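You operate a simulated robot arm through the tools that you are given. There is no shell and no other tool.

You are at the controls of a simulated two-armed robot. One attempt, no reset.

Task
On the top of the black chest, fold the blue screen cloth in half.

Only the result counts: the job must be done as asked and must still hold three seconds after the hand-in. Knocking over, shifting, dropping, spilling or breaking anything else fails it. Flat cloth is picked up by pressing the open fingertips on it (5 to 10 N) and closing them slowly along it; thin cloth reads only 2 to 8 mm in the jaws.

Robot
Two 7-joint arms with two-finger parallel grippers on one trunk, on a base that moves. Base frame: it is fixed to the floor where the robot stands at the start and does not move with it; the origin is under the middle of the robot, x ahead of it, y to its left, z up. Units: m, rad, N and s.
The left shoulder is at the start at [0.07, 0.163, 0.995], the right one opposite. With the tool pointing down near the work surface each hand reaches from about 0.4 to 0.88 m from the robot's upright axis, wherever it stands, measured 20 degrees to its own side. Places, roughly: blue screen cloth [2.75, 1.75, 0.75]; top of the black chest [2.7, 1.8, 0.7]. Payload 3.43 kg a hand.
The tool frame of a hand sits at the grasp point between the pads (the TCP): z along the fingers, y along the line on which they close. The tips reach 0.034 m beyond it. Largest opening 0.128 m; finger width 0.024, thickness 0.012; the body of the gripper, 0.048 by 0.13 m, starts 0.096 m behind the TCP.
Orientation is told as [roll, pitch, yaw] about the base's x, y, z axes, in that order, counted from this pose: with the fingers straight down and closing along the base's y, the tool's x points along the base's -x, its y along +y and its z along -z.

Tools
- The arms move only by the tool send_rows. It takes "left_increments", "right_increments" or both (then of equal length, played together; a hand with none holds still); each is one flat list of numbers, 7 for each row, row after row: the shift along the tool's x, y, z in units of 50 mm (1.0 is 50 mm), then the turn, a rotation vector about the tool's x, y, z in units of 4 degrees (1.0 is 4 degrees), then the gripper command, from -1 (fully open) to 1 (shut), values between in proportion. In form: [x, y, z, rx, ry, rz, gripper, x, y, z, rx, ry, rz, gripper, ...]. A call has 1 to 20 rows; each row shifts and turns the commanded pose from where the row before left it, along the tool's axes as they then stand. A call with a number of a shift or a turn outside -1 to 1 is refused whole. Rows are played at 5 a second. More than 0.05 m and 0.15 rad between two rows, or a gripper value outside its range, and nothing of the call is played. Where a pose cannot be reached the arm comes as near as it can. A force on the tool above 40 N (or 10 N above the force at the start of the call, whichever is more), or a blocked arm, ends the call early, and 0.2 s more pass. The fingers move at their own pace (about 0.153 m/s each) and stop on an object; they squeeze with about 27 N. The grip force told is the motor's: it shows also when the fingers shut on nothing. Time passes only in rows, and 0.2 s behind the last, so rows that do not move let the fingers close. The reply holds the time, the measured pose of the TCP, the force on the tool along the base axes, the opening and the grip force, in the units named above and with some noise, with the torque about the TCP (base axes, N m) and any sound that the robot's microphone picked up, and new pictures: "pictures" is both (left out), scene, wrist or none (wrist: the cameras of the hands that moved).
- Cameras (640 x 400 px; columns grow to the right, rows downward): "scene" is now at [0.1393, 0.006, 1.2266]; the picture's right is [0.09, -1.00, 0.00], its down [-0.55, -0.05, -0.83] and it looks along [0.83, 0.08, -0.55] (base axes); focal length 268 px, centre (320, 200). "left" rides on the left gripper at [0.076, 0.011, -0.16] in its tool frame; the picture's right is [-0.15, 0.99, 0.00], its down [-0.88, -0.13, -0.46] and it looks along [-0.45, -0.07, 0.89] (tool axes); focal length 234 px, centre (320, 200). "right" rides on the right gripper at [0.076, -0.011, -0.16] in its tool frame; the picture's right is [0.15, 0.99, 0.00], its down [-0.88, 0.13, -0.46] and it looks along [-0.45, 0.07, 0.89] (tool axes); focal length 234 px, centre (320, 200). There is no depth. A picture from a camera that has moved, and an enlarged one, comes with that camera's place and axes in the base frame and with its lens.
- lift_body(by): slides the trunk up (or, below 0, down) by that many m; the arms and the scene camera ride with it, the base frame stays. It gives what a move gives, with no picture.
- base_move(legs): drives the robot by 1 to 6 legs, each [ahead, left, turn to the left] in m, m and rad, along the robot's own axes; the way and the turn of a leg run together, so that a leg with both is an arc; at most 1.5 m and 3.142 rad a leg. The arms and the cameras ride along, it lands a little off, and it stops where it bumps. It gives what a move gives, and a new picture of the scene camera.
- turn_head(pan, tilt): turns the head with the scene camera to pan (to the left, within 1.501 rad either way) and tilt (down, from -0.506 to 1.204), counted from straight ahead of the robot. It gives what a move gives, and a new picture of the scene camera.
- enlarge(camera, box): a new picture of the part [left, top, right, bottom] of that camera's present view, enlarged. It takes no simulated time.
- finish_job(): hands the job in; it is judged then, once.

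Places have to be worked out from the pictures, the camera data and where the tool is seen. Open the grippers and draw the arms clear of the work before you hand the job in, unless the task says otherwise.

The tools are called as a command line: name --argument value ..., lists and objects as JSON in quotes. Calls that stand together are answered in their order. send_rows: Moves the arms, as the interface text tells. Its arguments: {"type":"object","properties":{"left_increments":{"type":"array","items":{"type":"number"}},"right_increments":{"type":"array","items":{"type":"number"}},"pictures":{"type":"string","enum":["both","scene","wrist","none"]}},"required":[]} The other tools are called the same way: lift_body (by) moves the trunk up or down; base_move (legs) drives the base; turn_head (pan, tilt) turns the head that bears the scene camera; enlarge (camera, box) takes an enlarged picture of a part of a camera's view; finish_job () hands the job in.

At the start:

```text
t: 0.0
left_eef_pos: [0.6443, 0.3246, 0.9284]
left_tool_rot: [0.001, 0.0, -0.001]
left_contact_force: [-0.3, 0.3, -0.2]
left_moment: [0.0, -0.01, -0.02]
left_width: 0.128
left_grip_force: 0.0
right_eef_pos: [0.58, -0.1974, 0.9604]
right_tool_rot: [0.0, -0.001, 0.0]
right_contact_force: [-1.0, 1.2, -0.2]
right_moment: [-0.02, 0.0, -0.01]
right_width: 0.1279
right_grip_force: 0.1
trunk travel left (down, up): [-0.475, 0.465]
robot x, y, heading: [0.0012, 0.0017, 0.001]
head pan, tilt (commanded): [0.094, 0.585]
```

scene: 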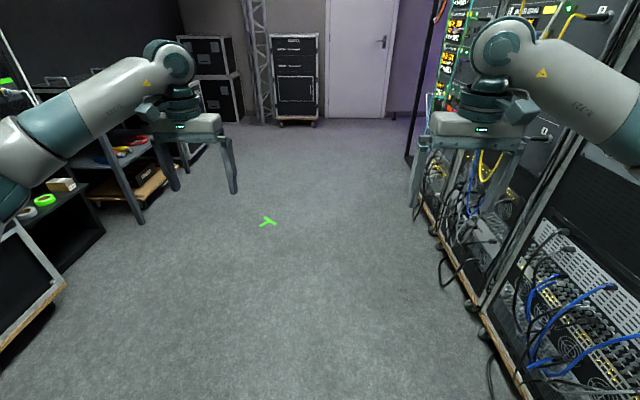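
right: 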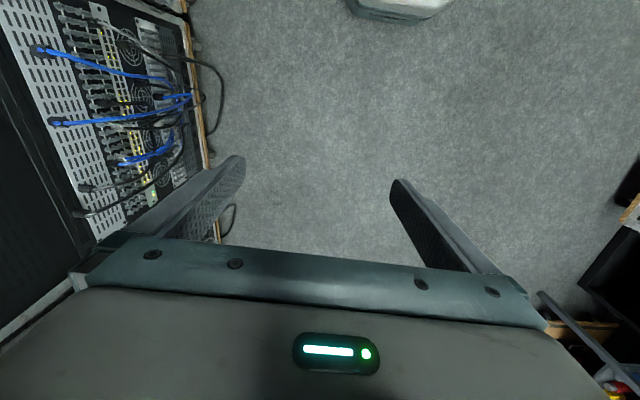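
left: 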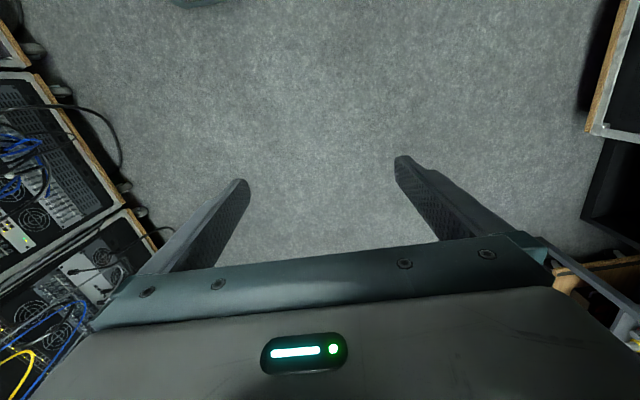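

The newest picture shows an aisle between racks; the chest should be ahead-left at about [2.7, 1.8]. I turn the head to the left to look for it.

turn_head --pan 0.6 --tilt 0.35

```text
t: 0.9
left_eef_pos: [0.6441, 0.3248, 0.928]
left_tool_rot: [0.001, 0.0, -0.001]
left_contact_force: [-0.2, 0.6, -0.7]
left_moment: [0.01, -0.03, 0.01]
left_width: 0.128
left_grip_force: 0.1
right_eef_pos: [0.58, -0.1981, 0.9596]
right_tool_rot: [0.001, 0.0, 0.001]
right_contact_force: [0.5, 0.8, -0.5]
right_moment: [0.01, 0.03, 0.06]
right_width: 0.1279
right_grip_force: 0.2
trunk travel left (down, up): [-0.475, 0.465]
robot x, y, heading: [-0.0012, -0.0002, -0.002]
head pan, tilt (commanded): [0.6, 0.351]
camera scene: at [0.1277, 0.0503, 1.248], right [0.56, -0.83, 0.0], down [-0.28, -0.19, -0.94], along [0.78, 0.53, -0.34], focal length 268 px, centre (320, 200)
```

scene: 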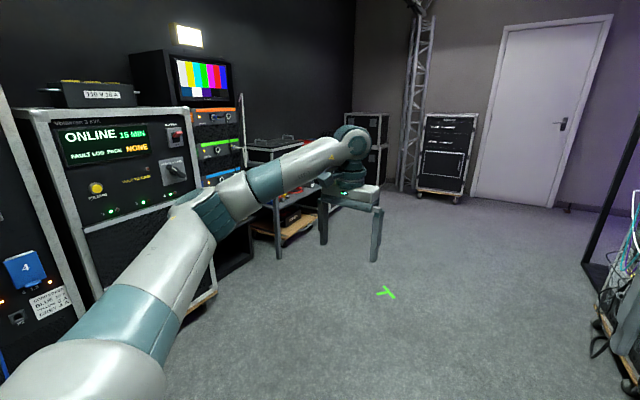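

The chest should show near column 319, row 154, behind the left arm. I enlarge that part.

enlarge --camera "scene" --box '[220, 90, 420, 270]'

```text
2.22 times, centred on (320, 180) of scene
camera zoom: at [0.1277, 0.0503, 1.248], right [0.56, -0.83, 0.0], down [-0.28, -0.19, -0.94], along [0.78, 0.53, -0.34], focal length 596 px, centre (320, 244)
```

zoom: 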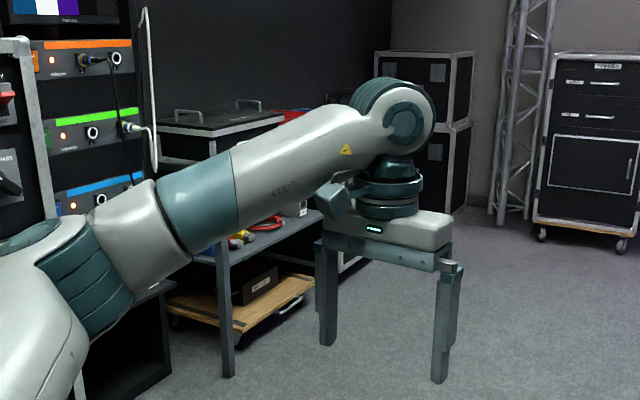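

The chest is masked by the arm. The aisle ahead is clear, so I drive 1.0 m ahead and look left.

base_move --legs '[[1.0, 0.0, 0.0]]'

turn_head --pan 0.9 --tilt 0.4

```text
t: 6.2
left_eef_pos: [1.6489, 0.3251, 0.9274]
left_tool_rot: [0.0, 0.001, 0.002]
left_contact_force: [1.0, 0.0, 0.2]
left_moment: [0.02, -0.01, -0.02]
left_width: 0.128
left_grip_force: 0.0
right_eef_pos: [1.586, -0.1968, 0.9594]
right_tool_rot: [0.001, 0.001, 0.001]
right_contact_force: [-0.2, -0.3, 0.5]
right_moment: [-0.02, 0.0, 0.01]
right_width: 0.1278
right_grip_force: 0.1
trunk travel left (down, up): [-0.475, 0.465]
robot x, y, heading: [1.0056, 0.0015, -0.0]
head pan, tilt (commanded): [0.6, 0.351]
camera scene: at [1.1337, 0.0511, 1.248], right [0.57, -0.82, 0.0], down [-0.28, -0.19, -0.94], along [0.77, 0.53, -0.34], focal length 268 px, centre (320, 200)
```

scene: 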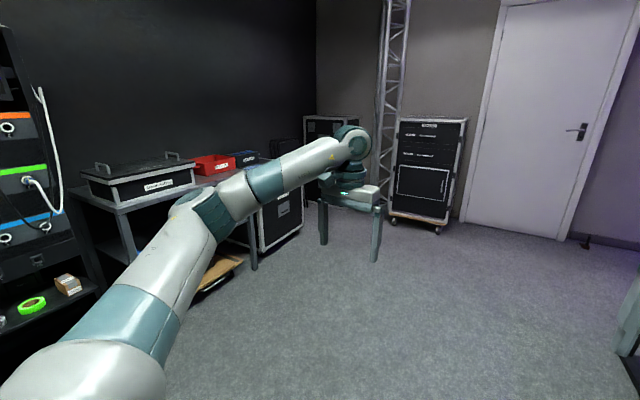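

```text
t: 7.0
left_eef_pos: [1.6506, 0.3267, 0.9265]
left_tool_rot: [0.0, -0.002, 0.002]
left_contact_force: [0.5, -0.8, -0.2]
left_moment: [-0.01, 0.0, -0.05]
left_width: 0.1278
left_grip_force: 0.0
right_eef_pos: [1.586, -0.1967, 0.962]
right_tool_rot: [0.0, 0.0, 0.002]
right_contact_force: [0.2, 0.2, 0.2]
right_moment: [0.01, 0.0, 0.04]
right_width: 0.1281
right_grip_force: 0.1
trunk travel left (down, up): [-0.475, 0.465]
robot x, y, heading: [1.0093, 0.0012, 0.001]
head pan, tilt (commanded): [0.901, 0.4]
camera scene: at [1.1141, 0.071, 1.2436], right [0.78, -0.62, 0.0], down [-0.24, -0.3, -0.92], along [0.57, 0.72, -0.39], focal length 268 px, centre (320, 200)
```

scene: 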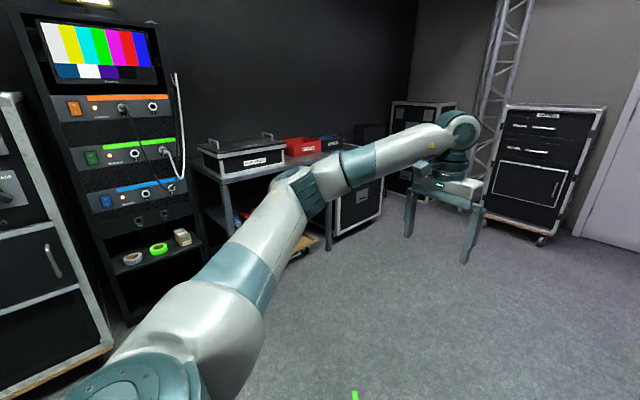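

The chest seems to stand at the right end of the bench against the left wall (behind the arm). I drive 1.4 m ahead and turn left 90° to face it.

base_move --legs '[[1.4, 0.0, 0.0], [0.0, 0.0, 1.57]]'

turn_head --pan 0.0 --tilt 0.5

```text
t: 17.6
left_eef_pos: [2.0368, 0.6473, 0.9282]
left_tool_rot: [0.001, 0.001, 1.583]
left_contact_force: [1.2, -0.4, 0.7]
left_moment: [0.01, 0.0, -0.03]
left_width: 0.128
left_grip_force: 0.1
right_eef_pos: [2.5602, 0.5886, 0.9607]
right_tool_rot: [0.001, 0.0, 1.583]
right_contact_force: [-0.9, 0.1, -0.6]
right_moment: [0.02, 0.02, -0.02]
right_width: 0.128
right_grip_force: 0.0
trunk travel left (down, up): [-0.475, 0.465]
robot x, y, heading: [2.3705, 0.0069, 1.58]
head pan, tilt (commanded): [0.901, 0.4]
camera scene: at [2.2956, 0.1121, 1.2435], right [0.61, 0.79, 0.0], down [0.31, -0.24, -0.92], along [-0.73, 0.56, -0.39], focal length 268 px, centre (320, 200)
```

scene: 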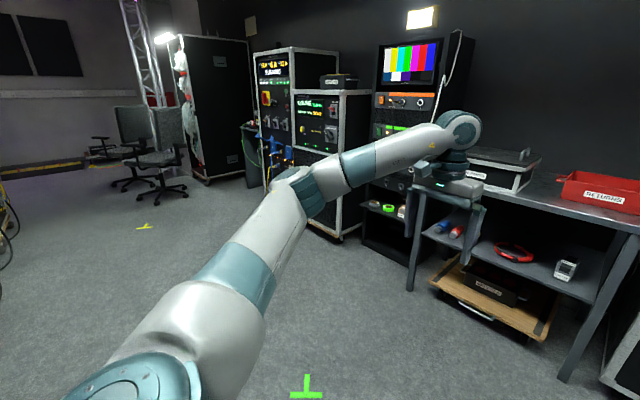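

```text
t: 18.8
left_eef_pos: [2.037, 0.6477, 0.9279]
left_tool_rot: [0.0, 0.0, 1.586]
left_contact_force: [-0.8, -0.9, 0.5]
left_moment: [-0.01, -0.04, -0.02]
left_width: 0.128
left_grip_force: 0.1
right_eef_pos: [2.5599, 0.59, 0.9602]
right_tool_rot: [-0.001, 0.0, 1.583]
right_contact_force: [-0.6, -0.9, 0.7]
right_moment: [-0.02, -0.02, 0.01]
right_width: 0.1278
right_grip_force: 0.1
trunk travel left (down, up): [-0.475, 0.465]
robot x, y, heading: [2.3663, 0.0072, 1.582]
head pan, tilt (commanded): [0.0, 0.499]
camera scene: at [2.3679, 0.1465, 1.2344], right [1.0, 0.01, 0.0], down [0.01, -0.48, -0.88], along [-0.01, 0.88, -0.48], focal length 268 px, centre (320, 200)
```

scene: 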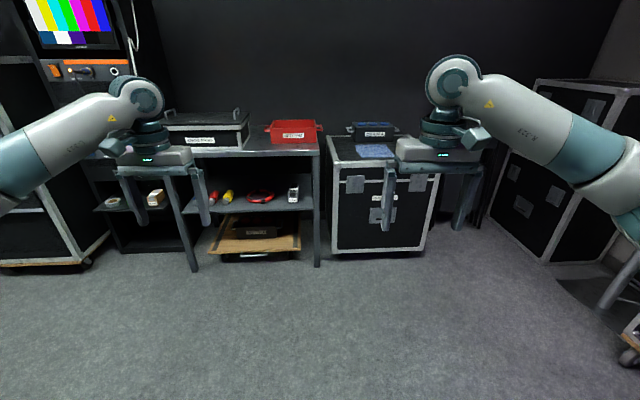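

enlarge --camera "scene" --box '[300, 100, 480, 212]'

```text
3.56 times, centred on (390, 156) of scene
camera zoom: at [2.3679, 0.1465, 1.2344], right [1.0, 0.01, 0.0], down [0.01, -0.48, -0.88], along [-0.01, 0.88, -0.48], focal length 953 px, centre (71, 356)
```

zoom: 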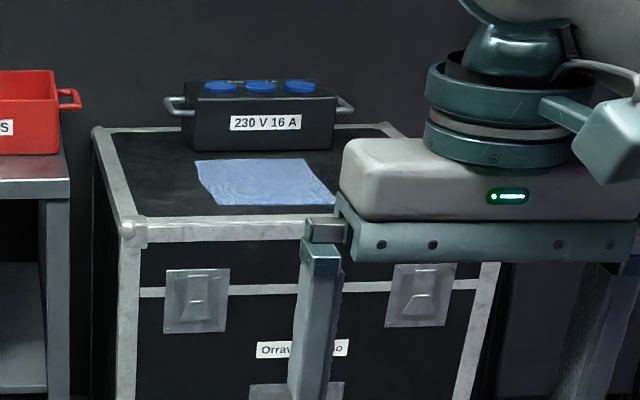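

The cloth is seen on the chest at about x 2.58–2.79, y 1.65–1.91, with a power box right behind it. Before driving closer I tilt the head down to see the robot's own base and the clearance.

turn_head --pan 0.0 --tilt 1.2

```text
t: 19.9
left_eef_pos: [2.0359, 0.6485, 0.9277]
left_tool_rot: [0.0, 0.0, 1.584]
left_contact_force: [0.6, 0.3, 0.5]
left_moment: [0.0, 0.01, -0.01]
left_width: 0.128
left_grip_force: 0.1
right_eef_pos: [2.5599, 0.5902, 0.9605]
right_tool_rot: [0.0, -0.001, 1.584]
right_contact_force: [-0.8, 0.4, 0.0]
right_moment: [-0.03, -0.01, -0.01]
right_width: 0.1279
right_grip_force: 0.1
trunk travel left (down, up): [-0.475, 0.465]
robot x, y, heading: [2.3666, 0.0088, 1.584]
head pan, tilt (commanded): [0.0, 1.201]
camera scene: at [2.3685, 0.1114, 1.1808], right [1.0, 0.01, 0.0], down [0.01, -0.93, -0.36], along [0.0, 0.36, -0.93], focal length 268 px, centre (320, 200)
```

scene: 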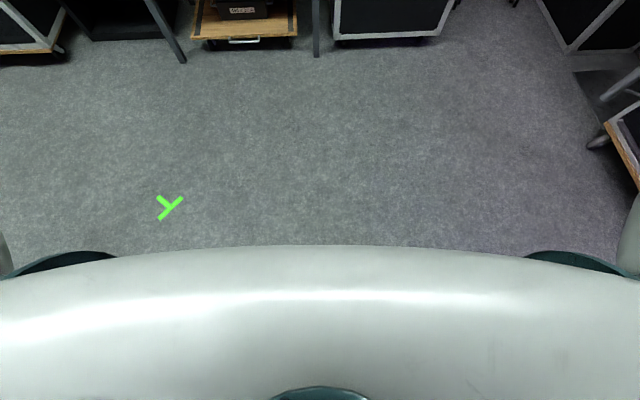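

The base front lies less than 0.345 m ahead of the axis, and the chest's front is at y≈1.52. I drive right 0.33 m and ahead 0.75 m first, squaring the heading, then look.

base_move --legs '[[0.0, -0.34, -0.013], [0.75, 0.0, 0.0]]'

turn_head --pan 0.0 --tilt 0.7

```text
t: 25.8
left_eef_pos: [2.3932, 1.4105, 0.9286]
left_tool_rot: [0.0, 0.0, 1.561]
left_contact_force: [-0.2, 0.0, 0.0]
left_moment: [0.01, -0.01, -0.05]
left_width: 0.1279
left_grip_force: 0.0
right_eef_pos: [2.915, 1.3415, 0.9594]
right_tool_rot: [0.001, 0.0, 1.563]
right_contact_force: [0.9, -0.4, -0.6]
right_moment: [0.02, 0.02, 0.01]
right_width: 0.1281
right_grip_force: 0.1
trunk travel left (down, up): [-0.475, 0.465]
robot x, y, heading: [2.7097, 0.7643, 1.565]
head pan, tilt (commanded): [0.0, 1.201]
camera scene: at [2.7127, 0.8668, 1.1807], right [1.0, -0.01, 0.0], down [-0.01, -0.93, -0.36], along [0.0, 0.36, -0.93], focal length 268 px, centre (320, 200)
```

scene: 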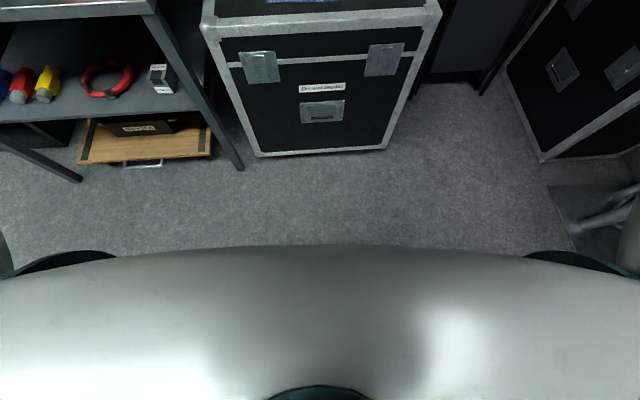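

```text
t: 26.7
left_eef_pos: [2.3923, 1.4096, 0.9275]
left_tool_rot: [0.0, 0.001, 1.562]
left_contact_force: [-0.9, -0.3, 0.9]
left_moment: [0.01, -0.04, -0.01]
left_width: 0.1277
left_grip_force: 0.2
right_eef_pos: [2.9143, 1.3406, 0.961]
right_tool_rot: [0.001, 0.0, 1.562]
right_contact_force: [-0.5, 0.6, -0.1]
right_moment: [-0.01, 0.03, 0.01]
right_width: 0.128
right_grip_force: 0.1
trunk travel left (down, up): [-0.475, 0.465]
robot x, y, heading: [2.7114, 0.7616, 1.561]
head pan, tilt (commanded): [0.0, 0.7]
camera scene: at [2.713, 0.8955, 1.2166], right [1.0, -0.01, 0.0], down [-0.01, -0.65, -0.76], along [0.01, 0.76, -0.65], focal length 268 px, centre (320, 200)
```

scene: 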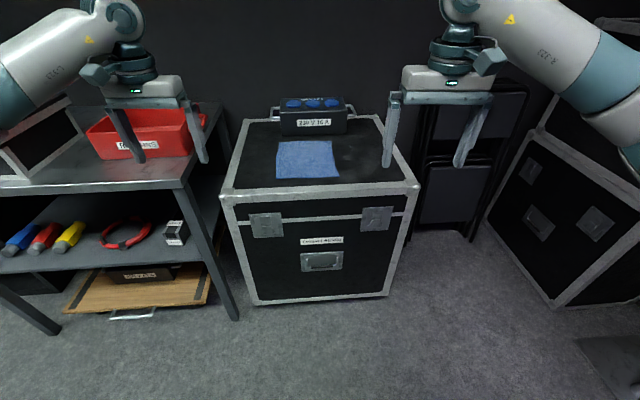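

The cloth and chest are now in clear view. I enlarge the chest top to measure the cloth corners.

enlarge --camera "scene" --box '[225, 80, 425, 205]'

```text
3.20 times, centred on (325, 142) of scene
camera zoom: at [2.713, 0.8955, 1.2166], right [1.0, -0.01, 0.0], down [-0.01, -0.65, -0.76], along [0.01, 0.76, -0.65], focal length 858 px, centre (304, 384)
```

zoom: 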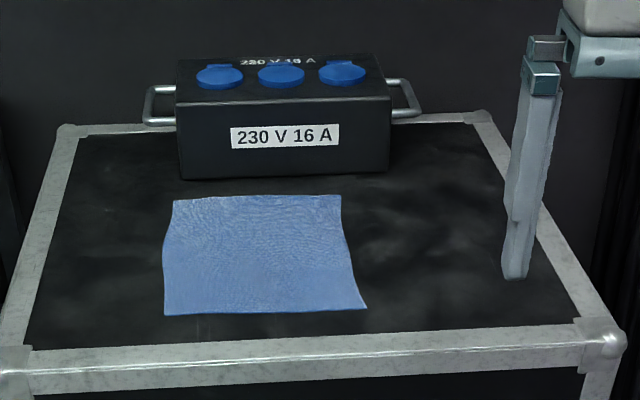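

The cloth measures about 0.21 × 0.245 m, turned ~0.06 rad, near edge at y≈1.61, far edge ≈1.86, with the box front at ≈1.92. I raise both hands and bring them inward before driving the last bit.

send_rows --left_increments '[0, 0, -0.8, 0, 0, 0, -1, 0, -0.6, -0.8, 0, 0, 0, -1, 0, -0.8, 0, 0, 0, 0, -1]' --right_increments '[0, 0, -0.6, 0, 0, 0, -1, 0, 0.6, -0.4, 0, 0, 0, -1, 0, 0.6, 0, 0, 0, 0, -1]' --pictures "none"

base_move --legs '[[0.3, 0.0, 0.065]]'

```text
t: 27.5
left_eef_pos: [2.4604, 1.4112, 1.0064]
left_tool_rot: [0.002, 0.001, 1.564]
left_contact_force: [0.1, -1.0, -0.4]
left_moment: [-0.02, -0.01, 0.0]
left_width: 0.1279
left_grip_force: 0.0
right_eef_pos: [2.8547, 1.3408, 1.0096]
right_tool_rot: [0.001, 0.002, 1.563]
right_contact_force: [0.2, 0.3, 0.6]
right_moment: [-0.01, -0.01, 0.01]
right_width: 0.128
right_grip_force: 0.1
trunk travel left (down, up): [-0.475, 0.465]
robot x, y, heading: [2.7126, 0.7645, 1.562]
head pan, tilt (commanded): [0.0, 0.7]
```

```text
t: 29.5
left_eef_pos: [2.4109, 1.6862, 1.0073]
left_tool_rot: [0.001, 0.002, 1.63]
left_contact_force: [0.9, 0.4, -0.1]
left_moment: [-0.06, 0.02, -0.02]
left_width: 0.1278
left_grip_force: 0.0
right_eef_pos: [2.808, 1.644, 1.009]
right_tool_rot: [0.0, -0.001, 1.63]
right_contact_force: [-0.1, -0.5, 0.5]
right_moment: [-0.02, -0.03, -0.01]
right_width: 0.1279
right_grip_force: 0.1
trunk travel left (down, up): [-0.475, 0.465]
robot x, y, heading: [2.7032, 1.0564, 1.627]
head pan, tilt (commanded): [0.0, 0.7]
camera scene: at [2.6964, 1.1905, 1.2166], right [1.0, 0.06, 0.0], down [0.04, -0.64, -0.76], along [-0.04, 0.76, -0.64], focal length 268 px, centre (320, 200)
```

scene: 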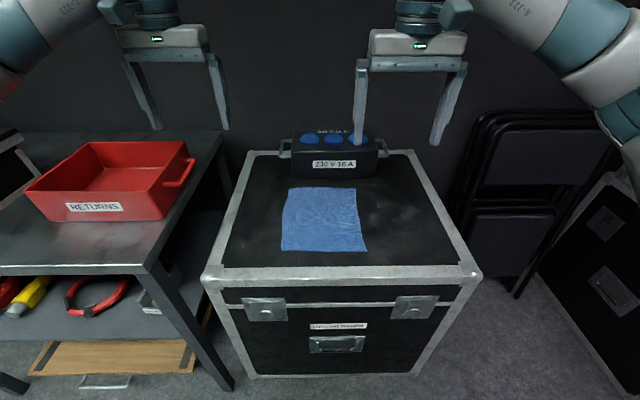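

The robot now stands in front of the chest with the cloth straight ahead. I tilt the head further down to look more steeply at the cloth.

turn_head --pan 0.0 --tilt 0.85

enlarge --camera "scene" --box '[220, 100, 420, 225]'

```text
t: 30.2
left_eef_pos: [2.4093, 1.6858, 1.0084]
left_tool_rot: [0.0, 0.001, 1.631]
left_contact_force: [0.1, 0.2, -0.3]
left_moment: [0.0, 0.03, -0.03]
left_width: 0.1279
left_grip_force: 0.0
right_eef_pos: [2.8072, 1.6425, 1.0096]
right_tool_rot: [0.001, 0.0, 1.631]
right_contact_force: [-0.2, -0.3, 0.0]
right_moment: [0.01, -0.01, 0.01]
right_width: 0.128
right_grip_force: 0.1
trunk travel left (down, up): [-0.475, 0.465]
robot x, y, heading: [2.7037, 1.0579, 1.623]
head pan, tilt (commanded): [0.0, 0.85]
camera scene: at [2.6969, 1.1829, 1.2045], right [1.0, 0.06, 0.0], down [0.04, -0.75, -0.66], along [-0.04, 0.66, -0.75], focal length 268 px, centre (320, 200)
```

scene: 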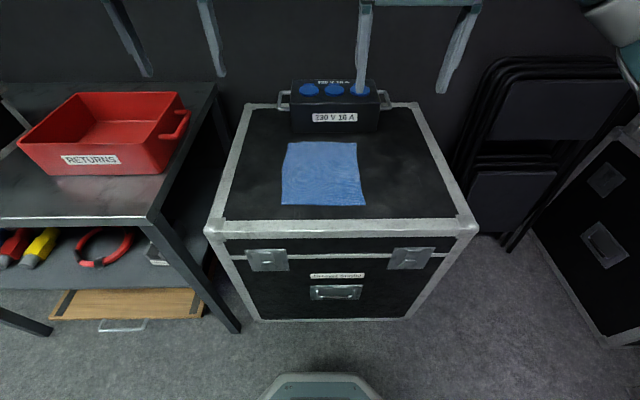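

```text
3.20 times, centred on (320, 162) of scene
camera zoom: at [2.6969, 1.1829, 1.2045], right [1.0, 0.06, 0.0], down [0.04, -0.75, -0.66], along [-0.04, 0.66, -0.75], focal length 858 px, centre (320, 320)
```

zoom: 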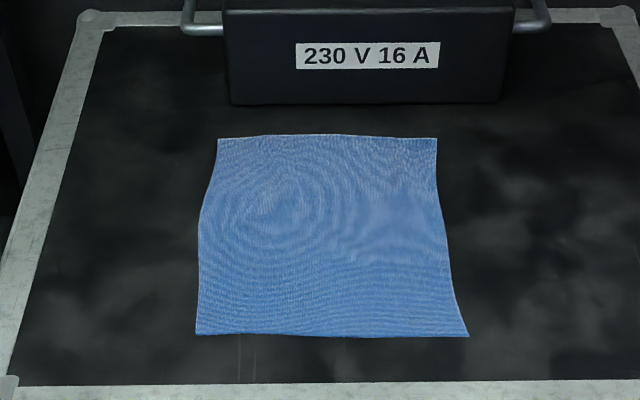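

Triangulating over three views puts the chest top at z≈0.723 and the cloth at about 0.20 × 0.234 m, near-left corner ≈[2.581, 1.587], near-right ≈[2.781, 1.595]. I bring both hands above the near edge at z 0.83, partly closing the jaws.

send_rows --left_increments '[0.29, -0.541, 0.51, 0, 0, 0, 0.45, 0.29, -0.541, 0.51, 0, 0, 0, 0.45, 0.29, -0.541, 0.51, 0, 0, 0, 0.45, 0.29, -0.541, 0.51, 0, 0, 0, 0.45, 0.29, -0.541, 0.51, 0, 0, 0, 0.45, 0.29, -0.541, 0.51, 0, 0, 0, 0.45, 0.29, -0.541, 0.51, 0, 0, 0, 0.45]' --right_increments '[0.098, 0.155, 0.513, 0, 0, 0, 0.45, 0.098, 0.155, 0.513, 0, 0, 0, 0.45, 0.098, 0.155, 0.513, 0, 0, 0, 0.45, 0.098, 0.155, 0.513, 0, 0, 0, 0.45, 0.098, 0.155, 0.513, 0, 0, 0, 0.45, 0.098, 0.155, 0.513, 0, 0, 0, 0.45, 0.098, 0.155, 0.513, 0, 0, 0, 0.45]' --pictures "both"

```text
t: 31.8
left_eef_pos: [2.6061, 1.5969, 0.8285]
left_tool_rot: [0.0, 0.0, 1.633]
left_contact_force: [0.3, 1.0, 1.0]
left_moment: [0.02, 0.03, 0.02]
left_width: 0.0352
left_grip_force: 0.0
right_eef_pos: [2.757, 1.6064, 0.8283]
right_tool_rot: [0.001, 0.0, 1.63]
right_contact_force: [-0.1, -0.2, -0.2]
right_moment: [0.0, 0.01, -0.02]
right_width: 0.0354
right_grip_force: 0.0
trunk travel left (down, up): [-0.475, 0.465]
robot x, y, heading: [2.7026, 1.0579, 1.632]
head pan, tilt (commanded): [0.0, 0.85]
camera scene: at [2.6976, 1.1838, 1.2044], right [1.0, 0.06, 0.0], down [0.04, -0.75, -0.66], along [-0.04, 0.66, -0.75], focal length 268 px, centre (320, 200)
camera right: at [2.7718, 1.5307, 0.9878], right [-0.98, -0.2, 0.0], down [-0.18, 0.87, 0.46], along [-0.09, 0.45, -0.89], focal length 234 px, centre (320, 200)
camera left: at [2.5995, 1.5218, 0.9884], right [-1.0, 0.09, 0.0], down [0.08, 0.89, 0.45], along [0.04, 0.45, -0.89], focal length 234 px, centre (320, 200)
```

scene: 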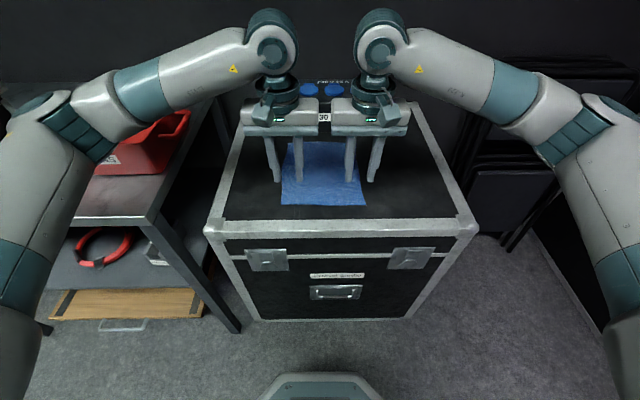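
right: 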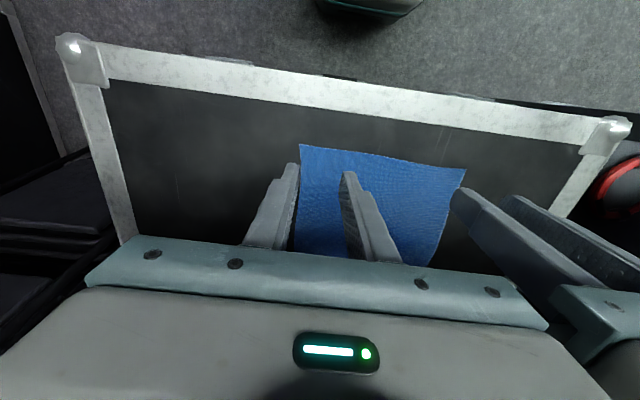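
left: 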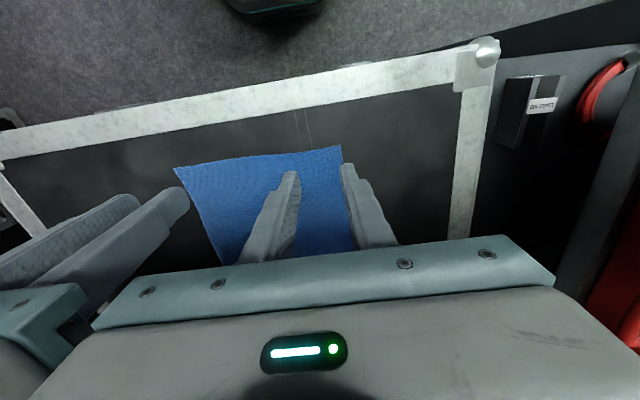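

Both wrist views put the near corners about 24 mm outside each hand's centre and 8–9 mm nearer the robot, as wanted. I shift each hand 2 mm inward, set the jaws to ~28 mm and come down to about 8 mm above the cloth.

send_rows --left_increments '[0, -0.04, 0.6, 0, 0, 0, 0.56, 0, 0, 0.6, 0, 0, 0, 0.56, 0, 0, 0.05, 0, 0, 0, 0.56]' --right_increments '[0, 0.04, 0.6, 0, 0, 0, 0.56, 0, 0, 0.6, 0, 0, 0, 0.56, 0, 0, 0.05, 0, 0, 0, 0.56]' --pictures "both"

enlarge --camera "scene" --box '[240, 110, 400, 210]'

```text
t: 32.6
left_eef_pos: [2.6089, 1.5969, 0.7658]
left_tool_rot: [0.001, 0.0, 1.629]
left_contact_force: [-0.9, 0.2, 0.6]
left_moment: [-0.01, -0.03, -0.01]
left_width: 0.0283
left_grip_force: 0.0
right_eef_pos: [2.7538, 1.6059, 0.7667]
right_tool_rot: [0.002, -0.001, 1.628]
right_contact_force: [-1.0, -0.1, 0.1]
right_moment: [-0.02, -0.01, 0.01]
right_width: 0.0281
right_grip_force: 0.1
trunk travel left (down, up): [-0.475, 0.465]
robot x, y, heading: [2.7072, 1.0575, 1.63]
head pan, tilt (commanded): [0.0, 0.85]
camera scene: at [2.6971, 1.183, 1.2045], right [1.0, 0.06, 0.0], down [0.04, -0.75, -0.66], along [-0.04, 0.66, -0.75], focal length 268 px, centre (320, 200)
camera right: at [2.7693, 1.5308, 0.9265], right [-0.98, -0.2, 0.0], down [-0.18, 0.87, 0.46], along [-0.09, 0.45, -0.89], focal length 234 px, centre (320, 200)
camera left: at [2.6024, 1.5217, 0.9259], right [-1.0, 0.09, 0.0], down [0.08, 0.89, 0.46], along [0.04, 0.45, -0.89], focal length 234 px, centre (320, 200)
```

scene: 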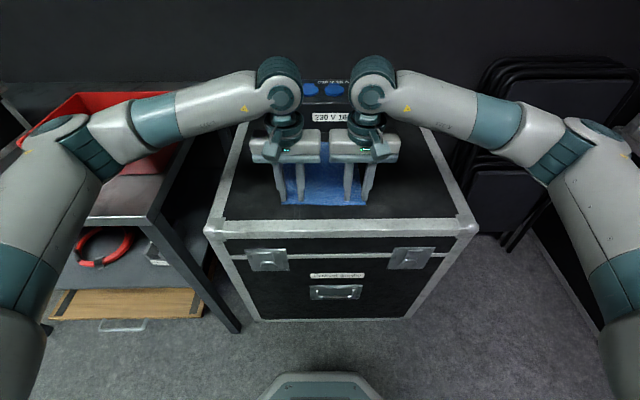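
right: 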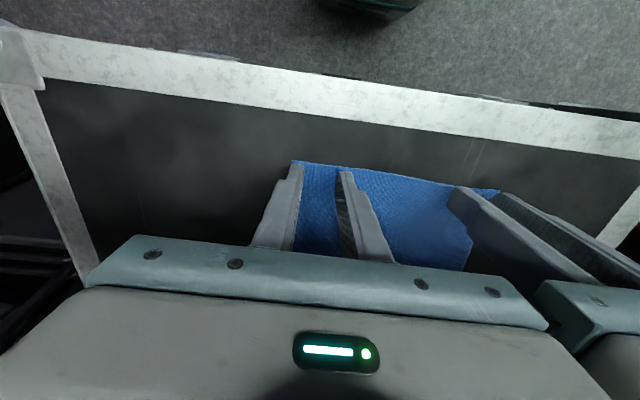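
left: 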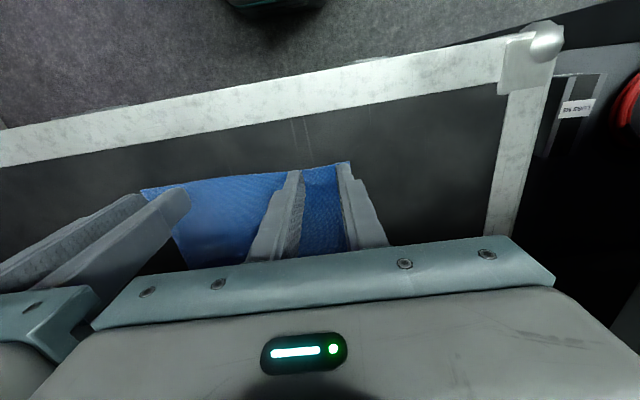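

```text
4.00 times, centred on (320, 160) of scene
camera zoom: at [2.6971, 1.183, 1.2045], right [1.0, 0.06, 0.0], down [0.04, -0.75, -0.66], along [-0.04, 0.66, -0.75], focal length 1073 px, centre (320, 360)
```

zoom: 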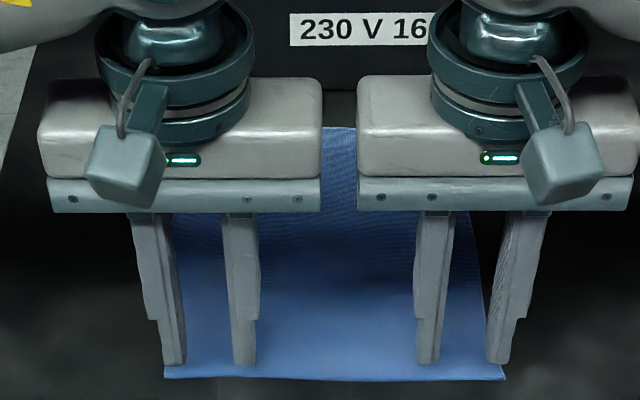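

Both hands sit over the near corners with the edge within the finger width, about 8 mm above the cloth. I lower in 2 mm steps to find the contact.

send_rows --left_increments '[0, 0, 0.04, 0, 0, 0, 0.56, 0, 0, 0.04, 0, 0, 0, 0.56, 0, 0, 0.04, 0, 0, 0, 0.56]' --right_increments '[0, 0, 0.04, 0, 0, 0, 0.56, 0, 0, 0.04, 0, 0, 0, 0.56, 0, 0, 0.04, 0, 0, 0, 0.56]' --pictures "none"

```text
t: 33.4
left_eef_pos: [2.608, 1.5967, 0.7593]
left_tool_rot: [0.001, 0.0, 1.629]
left_contact_force: [-0.5, -0.2, 0.8]
left_moment: [0.01, -0.04, 0.0]
left_width: 0.0281
left_grip_force: 0.0
right_eef_pos: [2.7543, 1.6058, 0.7603]
right_tool_rot: [0.0, 0.001, 1.63]
right_contact_force: [0.4, -0.2, -0.1]
right_moment: [-0.02, -0.02, -0.01]
right_width: 0.0281
right_grip_force: 0.0
trunk travel left (down, up): [-0.475, 0.465]
robot x, y, heading: [2.7038, 1.0562, 1.63]
head pan, tilt (commanded): [0.0, 0.85]
```

No contact yet at z 0.760; I go on down in 1.5 mm steps.

send_rows --left_increments '[0, 0, 0.03, 0, 0, 0, 0.56, 0, 0, 0.03, 0, 0, 0, 0.56]' --right_increments '[0, 0, 0.03, 0, 0, 0, 0.56, 0, 0, 0.03, 0, 0, 0, 0.56]' --pictures "none"

```text
t: 34.0
left_eef_pos: [2.6074, 1.5945, 0.7563]
left_tool_rot: [0.002, 0.002, 1.63]
left_contact_force: [-1.1, -0.3, 0.2]
left_moment: [0.02, -0.05, 0.0]
left_width: 0.0279
left_grip_force: 0.1
right_eef_pos: [2.7549, 1.6046, 0.7575]
right_tool_rot: [0.0, 0.001, 1.628]
right_contact_force: [-1.3, 0.4, -0.1]
right_moment: [0.02, 0.0, -0.02]
right_width: 0.0283
right_grip_force: 0.0
trunk travel left (down, up): [-0.475, 0.465]
robot x, y, heading: [2.7023, 1.0569, 1.627]
head pan, tilt (commanded): [0.0, 0.85]
```

Still no contact at z 0.757; two more 1.5 mm steps with both hands.

send_rows --left_increments '[0, 0, 0.03, 0, 0, 0, 0.56, 0, 0, 0.03, 0, 0, 0, 0.56]' --right_increments '[0, 0, 0.03, 0, 0, 0, 0.56, 0, 0, 0.03, 0, 0, 0, 0.56]' --pictures "none"

```text
t: 34.6
left_eef_pos: [2.6077, 1.5965, 0.756]
left_tool_rot: [-0.001, -0.002, 1.631]
left_contact_force: [0.8, -0.5, 3.1]
left_moment: [0.02, 0.01, 0.01]
left_width: 0.028
left_grip_force: 0.1
right_eef_pos: [2.7529, 1.6059, 0.7563]
right_tool_rot: [-0.001, 0.002, 1.628]
right_contact_force: [0.3, -0.5, 0.5]
right_moment: [0.0, -0.01, -0.01]
right_width: 0.0281
right_grip_force: 0.1
trunk travel left (down, up): [-0.475, 0.465]
robot x, y, heading: [2.7, 1.0557, 1.628]
head pan, tilt (commanded): [0.0, 0.85]
```

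The left hand touches (3 N) at z≈0.756, the right is just about there. I press on: left 2 mm more, right 3 mm more in command.

send_rows --left_increments '[0, 0, 0.02, 0, 0, 0, 0.56, 0, 0, 0.02, 0, 0, 0, 0.56]' --right_increments '[0, 0, 0.03, 0, 0, 0, 0.56, 0, 0, 0.03, 0, 0, 0, 0.56]' --pictures "none"

```text
t: 35.2
left_eef_pos: [2.608, 1.5948, 0.7559]
left_tool_rot: [-0.002, -0.004, 1.629]
left_contact_force: [-1.9, 2.2, 13.4]
left_moment: [0.1, 0.13, -0.02]
left_width: 0.0283
left_grip_force: 0.1
right_eef_pos: [2.7535, 1.6052, 0.7554]
right_tool_rot: [0.001, -0.007, 1.632]
right_contact_force: [1.4, 1.1, 21.7]
right_moment: [0.01, -0.12, -0.05]
right_width: 0.028
right_grip_force: 0.0
trunk travel left (down, up): [-0.475, 0.465]
robot x, y, heading: [2.7034, 1.0566, 1.631]
head pan, tilt (commanded): [0.0, 0.85]
```

The pressure is too high (13 and 22 N); I back off about 1.2 mm left and 2 mm right to get 7–8 N.

send_rows --left_increments '[0, 0, -0.024, 0, 0, 0, 0.56, 0, 0, 0, 0, 0, 0, 0.56]' --right_increments '[0, 0, -0.04, 0, 0, 0, 0.56, 0, 0, 0, 0, 0, 0, 0.56]' --pictures "none"

```text
t: 35.8
left_eef_pos: [2.6077, 1.595, 0.7556]
left_tool_rot: [-0.003, -0.003, 1.631]
left_contact_force: [-0.3, 3.1, 19.7]
left_moment: [0.17, 0.08, 0.0]
left_width: 0.0281
left_grip_force: 0.2
right_eef_pos: [2.7535, 1.6043, 0.7554]
right_tool_rot: [-0.001, -0.002, 1.63]
right_contact_force: [-0.4, 2.2, 10.9]
right_moment: [0.08, 0.02, 0.03]
right_width: 0.0282
right_grip_force: 0.2
trunk travel left (down, up): [-0.475, 0.465]
robot x, y, heading: [2.6996, 1.0574, 1.627]
head pan, tilt (commanded): [0.0, 0.85]
```

The force lags the commands, so I hold two rows still to see where it settles.

send_rows --left_increments '[0, 0, -0.03, 0, 0, 0, 0.56, 0, 0, 0, 0, 0, 0, 0.56, 0, 0, 0, 0, 0, 0, 0.56]' --right_increments '[0, 0, 0, 0, 0, 0, 0.56, 0, 0, 0, 0, 0, 0, 0.56, 0, 0, 0, 0, 0, 0, 0.56]' --pictures "none"

```text
t: 36.6
left_eef_pos: [2.6076, 1.5931, 0.7548]
left_tool_rot: [0.0, -0.002, 1.63]
left_contact_force: [0.3, 1.2, 2.9]
left_moment: [0.02, -0.04, -0.01]
left_width: 0.0281
left_grip_force: 0.0
right_eef_pos: [2.7533, 1.6048, 0.7563]
right_tool_rot: [0.001, -0.001, 1.63]
right_contact_force: [0.9, 0.2, 15.5]
right_moment: [0.01, 0.0, 0.0]
right_width: 0.0283
right_grip_force: 0.0
trunk travel left (down, up): [-0.475, 0.465]
robot x, y, heading: [2.7053, 1.0564, 1.63]
head pan, tilt (commanded): [0.0, 0.85]
```

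Left is at 3 N and right at 15 N (about 11 N per mm). Small corrections: left 0.4 mm down, right 0.7 mm up.

send_rows --left_increments '[0, 0, 0.008, 0, 0, 0, 0.56, 0, 0, 0, 0, 0, 0, 0.56, 0, 0, 0, 0, 0, 0, 0.56]' --right_increments '[0, 0, -0.014, 0, 0, 0, 0.56, 0, 0, 0, 0, 0, 0, 0.56, 0, 0, 0, 0, 0, 0, 0.56]' --pictures "none"

```text
t: 37.4
left_eef_pos: [2.6081, 1.5958, 0.7554]
left_tool_rot: [0.0, 0.001, 1.632]
left_contact_force: [0.2, 0.6, -0.1]
left_moment: [0.02, 0.02, -0.02]
left_width: 0.0285
left_grip_force: 0.1
right_eef_pos: [2.7517, 1.6059, 0.7559]
right_tool_rot: [0.001, 0.0, 1.629]
right_contact_force: [0.3, -1.5, 5.3]
right_moment: [0.01, -0.02, 0.01]
right_width: 0.0282
right_grip_force: 0.0
trunk travel left (down, up): [-0.475, 0.465]
robot x, y, heading: [2.7064, 1.0597, 1.629]
head pan, tilt (commanded): [0.0, 0.85]
```

Right now presses with 5 N; left has come free. I lower the left 0.8 mm and hold to let it settle.

send_rows --left_increments '[0, 0, 0.016, 0, 0, 0, 0.56, 0, 0, 0, 0, 0, 0, 0.56, 0, 0, 0, 0, 0, 0, 0.56, 0, 0, 0, 0, 0, 0, 0.56]' --pictures "none"

```text
t: 38.4
left_eef_pos: [2.6083, 1.5946, 0.7546]
left_tool_rot: [0.0, 0.0, 1.631]
left_contact_force: [0.1, -0.8, 7.6]
left_moment: [-0.02, 0.02, -0.02]
left_width: 0.0282
left_grip_force: 0.0
right_eef_pos: [2.7538, 1.6057, 0.7556]
right_tool_rot: [-0.001, 0.001, 1.629]
right_contact_force: [0.2, 0.1, 0.3]
right_moment: [-0.03, 0.0, 0.03]
right_width: 0.0284
right_grip_force: 0.1
trunk travel left (down, up): [-0.475, 0.465]
robot x, y, heading: [2.7033, 1.0594, 1.63]
head pan, tilt (commanded): [0.0, 0.85]
```

Left now holds 7.6 N, right has relaxed to 0. I lower the right 0.7 mm and hold.

send_rows --left_increments '[0, 0, 0, 0, 0, 0, 0.56, 0, 0, 0, 0, 0, 0, 0.56, 0, 0, 0, 0, 0, 0, 0.56, 0, 0, 0, 0, 0, 0, 0.56]' --right_increments '[0, 0, 0.014, 0, 0, 0, 0.56, 0, 0, 0, 0, 0, 0, 0.56, 0, 0, 0, 0, 0, 0, 0.56, 0, 0, 0, 0, 0, 0, 0.56]' --pictures "wrist"

```text
t: 39.4
left_eef_pos: [2.608, 1.5952, 0.7553]
left_tool_rot: [0.0, -0.001, 1.63]
left_contact_force: [-0.5, 0.1, 9.7]
left_moment: [0.0, 0.05, 0.02]
left_width: 0.0285
left_grip_force: 0.2
right_eef_pos: [2.753, 1.6055, 0.7555]
right_tool_rot: [-0.001, -0.003, 1.63]
right_contact_force: [0.2, 0.4, 1.7]
right_moment: [-0.01, -0.01, 0.01]
right_width: 0.028
right_grip_force: 0.1
trunk travel left (down, up): [-0.475, 0.465]
robot x, y, heading: [2.7048, 1.0588, 1.63]
head pan, tilt (commanded): [0.0, 0.85]
camera right: at [2.7678, 1.5304, 0.9149], right [-0.98, -0.2, 0.0], down [-0.18, 0.87, 0.46], along [-0.09, 0.45, -0.89], focal length 234 px, centre (320, 200)
camera left: at [2.6021, 1.5201, 0.9155], right [-1.0, 0.09, 0.0], down [0.08, 0.89, 0.46], along [0.04, 0.45, -0.89], focal length 234 px, centre (320, 200)
```

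right: 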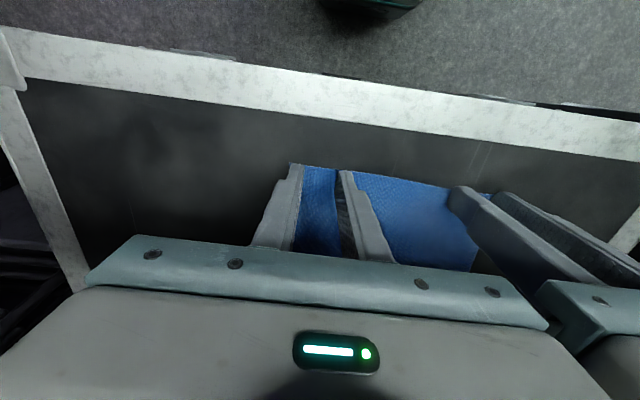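
left: 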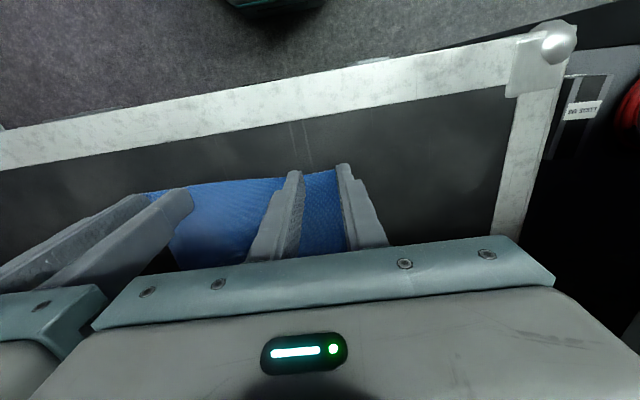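

The jaws bracket the cloth at each near corner; left presses 9.7 N, right 1.7 N. I press the right 0.5 mm more, settle, then close both jaws slowly along the cloth.

send_rows --left_increments '[0, 0, 0, 0, 0, 0, 0.56, 0, 0, 0, 0, 0, 0, 0.56, 0, 0, 0, 0, 0, 0, 0.6, 0, 0, 0, 0, 0, 0, 0.64, 0, 0, 0, 0, 0, 0, 0.68, 0, 0, 0, 0, 0, 0, 0.72, 0, 0, 0, 0, 0, 0, 0.76, 0, 0, 0, 0, 0, 0, 0.8]' --right_increments '[0, 0, 0.01, 0, 0, 0, 0.56, 0, 0, 0, 0, 0, 0, 0.56, 0, 0, 0, 0, 0, 0, 0.6, 0, 0, 0, 0, 0, 0, 0.64, 0, 0, 0, 0, 0, 0, 0.68, 0, 0, 0, 0, 0, 0, 0.72, 0, 0, 0, 0, 0, 0, 0.76, 0, 0, 0, 0, 0, 0, 0.8]' --pictures "both"

```text
t: 41.2
left_eef_pos: [2.6078, 1.5949, 0.754]
left_tool_rot: [0.0, -0.001, 1.631]
left_contact_force: [1.0, 0.1, 1.3]
left_moment: [-0.03, -0.05, 0.05]
left_width: 0.0129
left_grip_force: 0.2
right_eef_pos: [2.7516, 1.6053, 0.7544]
right_tool_rot: [0.002, -0.002, 1.63]
right_contact_force: [-2.6, -0.7, 18.9]
right_moment: [0.0, 0.06, 0.04]
right_width: 0.0119
right_grip_force: 0.0
trunk travel left (down, up): [-0.475, 0.465]
robot x, y, heading: [2.7015, 1.0613, 1.628]
head pan, tilt (commanded): [0.0, 0.85]
camera scene: at [2.6967, 1.1812, 1.2047], right [1.0, 0.06, 0.0], down [0.04, -0.75, -0.66], along [-0.04, 0.66, -0.75], focal length 268 px, centre (320, 200)
camera right: at [2.7676, 1.5296, 0.9145], right [-0.98, -0.2, 0.0], down [-0.18, 0.87, 0.46], along [-0.09, 0.45, -0.89], focal length 234 px, centre (320, 200)
camera left: at [2.6018, 1.5194, 0.9157], right [-1.0, 0.09, 0.0], down [0.08, 0.89, 0.46], along [0.04, 0.46, -0.89], focal length 234 px, centre (320, 200)
```

scene: 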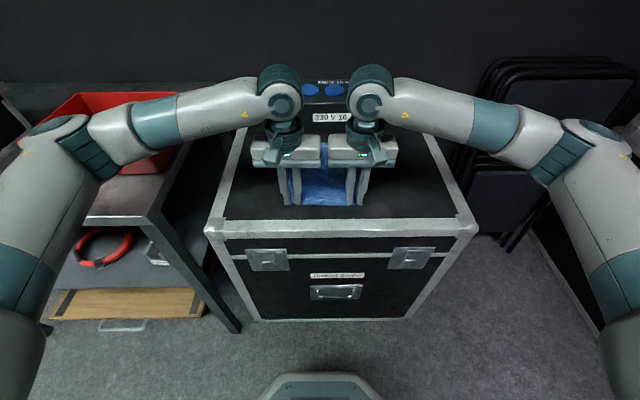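
right: 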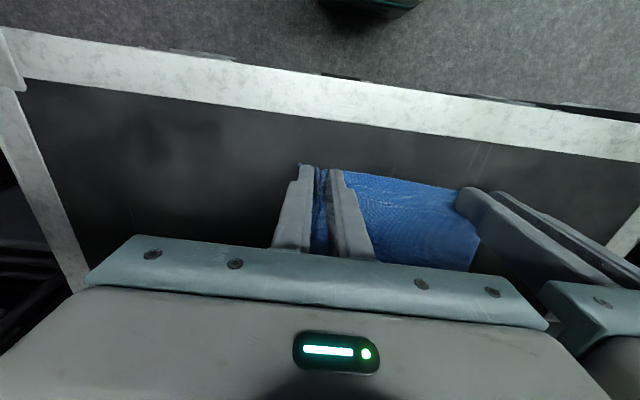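
left: 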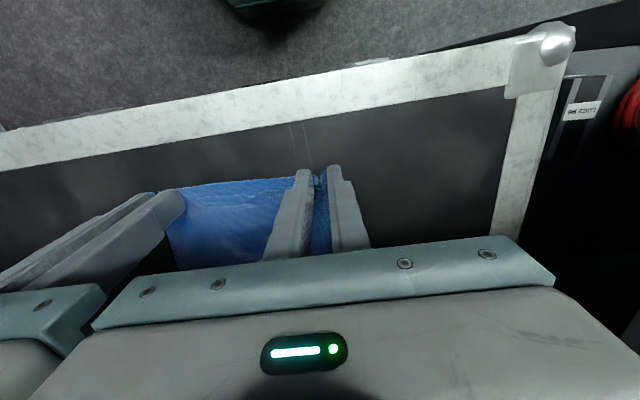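

Both jaws are at ~12 mm and cloth seems to be bunching between them. I enlarge the wrist views to check.

enlarge --camera "left" --box '[240, 130, 400, 260]'

enlarge --camera "right" --box '[240, 130, 400, 260]'

```text
3.08 times, centred on (320, 195) of left
camera zoom: at [2.6018, 1.5194, 0.9157], right [-1.0, 0.09, 0.0], down [0.08, 0.89, 0.46], along [0.04, 0.46, -0.89], focal length 720 px, centre (320, 215)
```

zoom: 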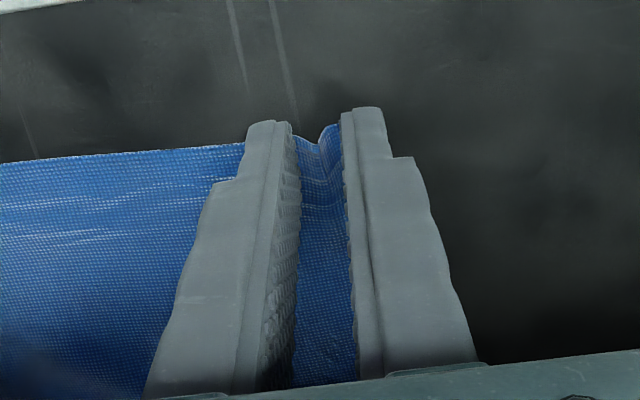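

```text
3.08 times, centred on (320, 195) of right
camera zoom: at [2.7676, 1.5296, 0.9145], right [-0.98, -0.2, 0.0], down [-0.18, 0.87, 0.46], along [-0.09, 0.45, -0.89], focal length 720 px, centre (320, 215)
```

zoom: 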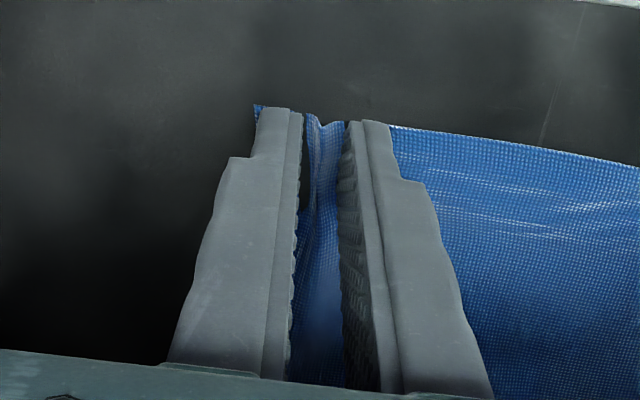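

Cloth is buckling up between both pairs of pads. I correct the pressure slightly (left 0.4 mm down, right 0.5 mm up) and close on to shut.

send_rows --left_increments '[0, 0, 0.008, 0, 0, 0, 0.82, 0, 0, 0, 0, 0, 0, 0.85, 0, 0, 0, 0, 0, 0, 0.88, 0, 0, 0, 0, 0, 0, 0.91, 0, 0, 0, 0, 0, 0, 0.94, 0, 0, 0, 0, 0, 0, 0.97, 0, 0, 0, 0, 0, 0, 1.0, 0, 0, 0, 0, 0, 0, 1.0, 0, 0, 0, 0, 0, 0, 1.0]' --right_increments '[0, 0, -0.01, 0, 0, 0, 0.82, 0, 0, 0, 0, 0, 0, 0.85, 0, 0, 0, 0, 0, 0, 0.88, 0, 0, 0, 0, 0, 0, 0.91, 0, 0, 0, 0, 0, 0, 0.94, 0, 0, 0, 0, 0, 0, 0.97, 0, 0, 0, 0, 0, 0, 1.0, 0, 0, 0, 0, 0, 0, 1.0, 0, 0, 0, 0, 0, 0, 1.0]' --pictures "none"

enlarge --camera "left" --box '[240, 130, 400, 260]'

enlarge --camera "right" --box '[240, 130, 400, 260]'

enlarge --camera "scene" --box '[240, 110, 400, 210]'

```text
t: 43.2
left_eef_pos: [2.6089, 1.5948, 0.7555]
left_tool_rot: [-0.001, -0.001, 1.63]
left_contact_force: [4.3, -0.3, 7.8]
left_moment: [0.03, -0.1, -0.06]
left_width: 0.0008
left_grip_force: 27.1
right_eef_pos: [2.7527, 1.604, 0.7546]
right_tool_rot: [0.001, -0.001, 1.631]
right_contact_force: [-4.7, -0.1, 18.5]
right_moment: [-0.02, 0.12, 0.09]
right_width: 0.0016
right_grip_force: 27.1
trunk travel left (down, up): [-0.475, 0.465]
robot x, y, heading: [2.7074, 1.0579, 1.628]
head pan, tilt (commanded): [0.0, 0.85]
```

```text
3.08 times, centred on (320, 195) of left
camera zoom: at [2.6019, 1.5192, 0.9154], right [-1.0, 0.09, 0.0], down [0.08, 0.89, 0.46], along [0.04, 0.46, -0.89], focal length 720 px, centre (320, 215)
```

zoom: 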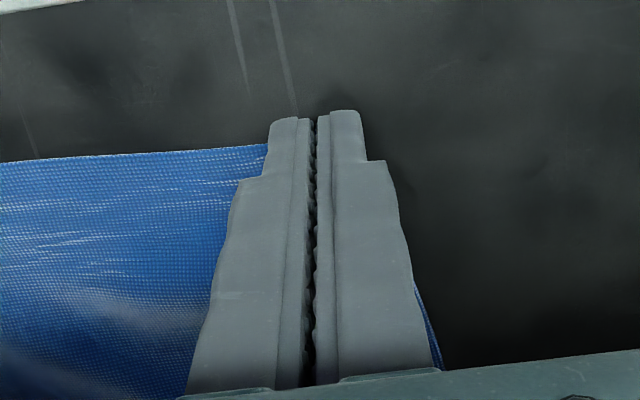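

```text
3.08 times, centred on (320, 195) of right
camera zoom: at [2.7682, 1.5289, 0.9145], right [-0.98, -0.2, 0.0], down [-0.18, 0.87, 0.46], along [-0.09, 0.45, -0.89], focal length 720 px, centre (320, 215)
```

zoom: 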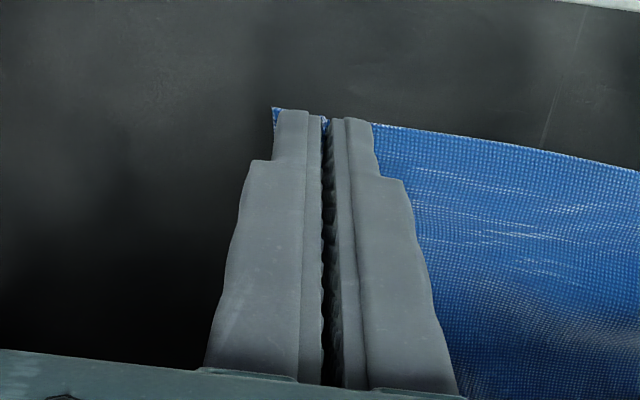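

```text
4.00 times, centred on (320, 160) of scene
camera zoom: at [2.6969, 1.181, 1.2047], right [1.0, 0.06, 0.0], down [0.04, -0.75, -0.66], along [-0.04, 0.66, -0.75], focal length 1073 px, centre (320, 360)
```

zoom: 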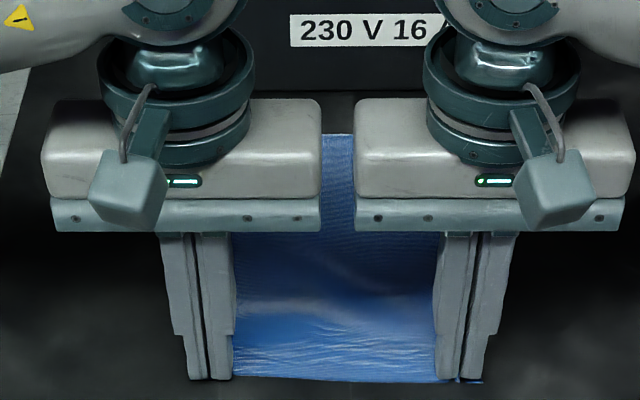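

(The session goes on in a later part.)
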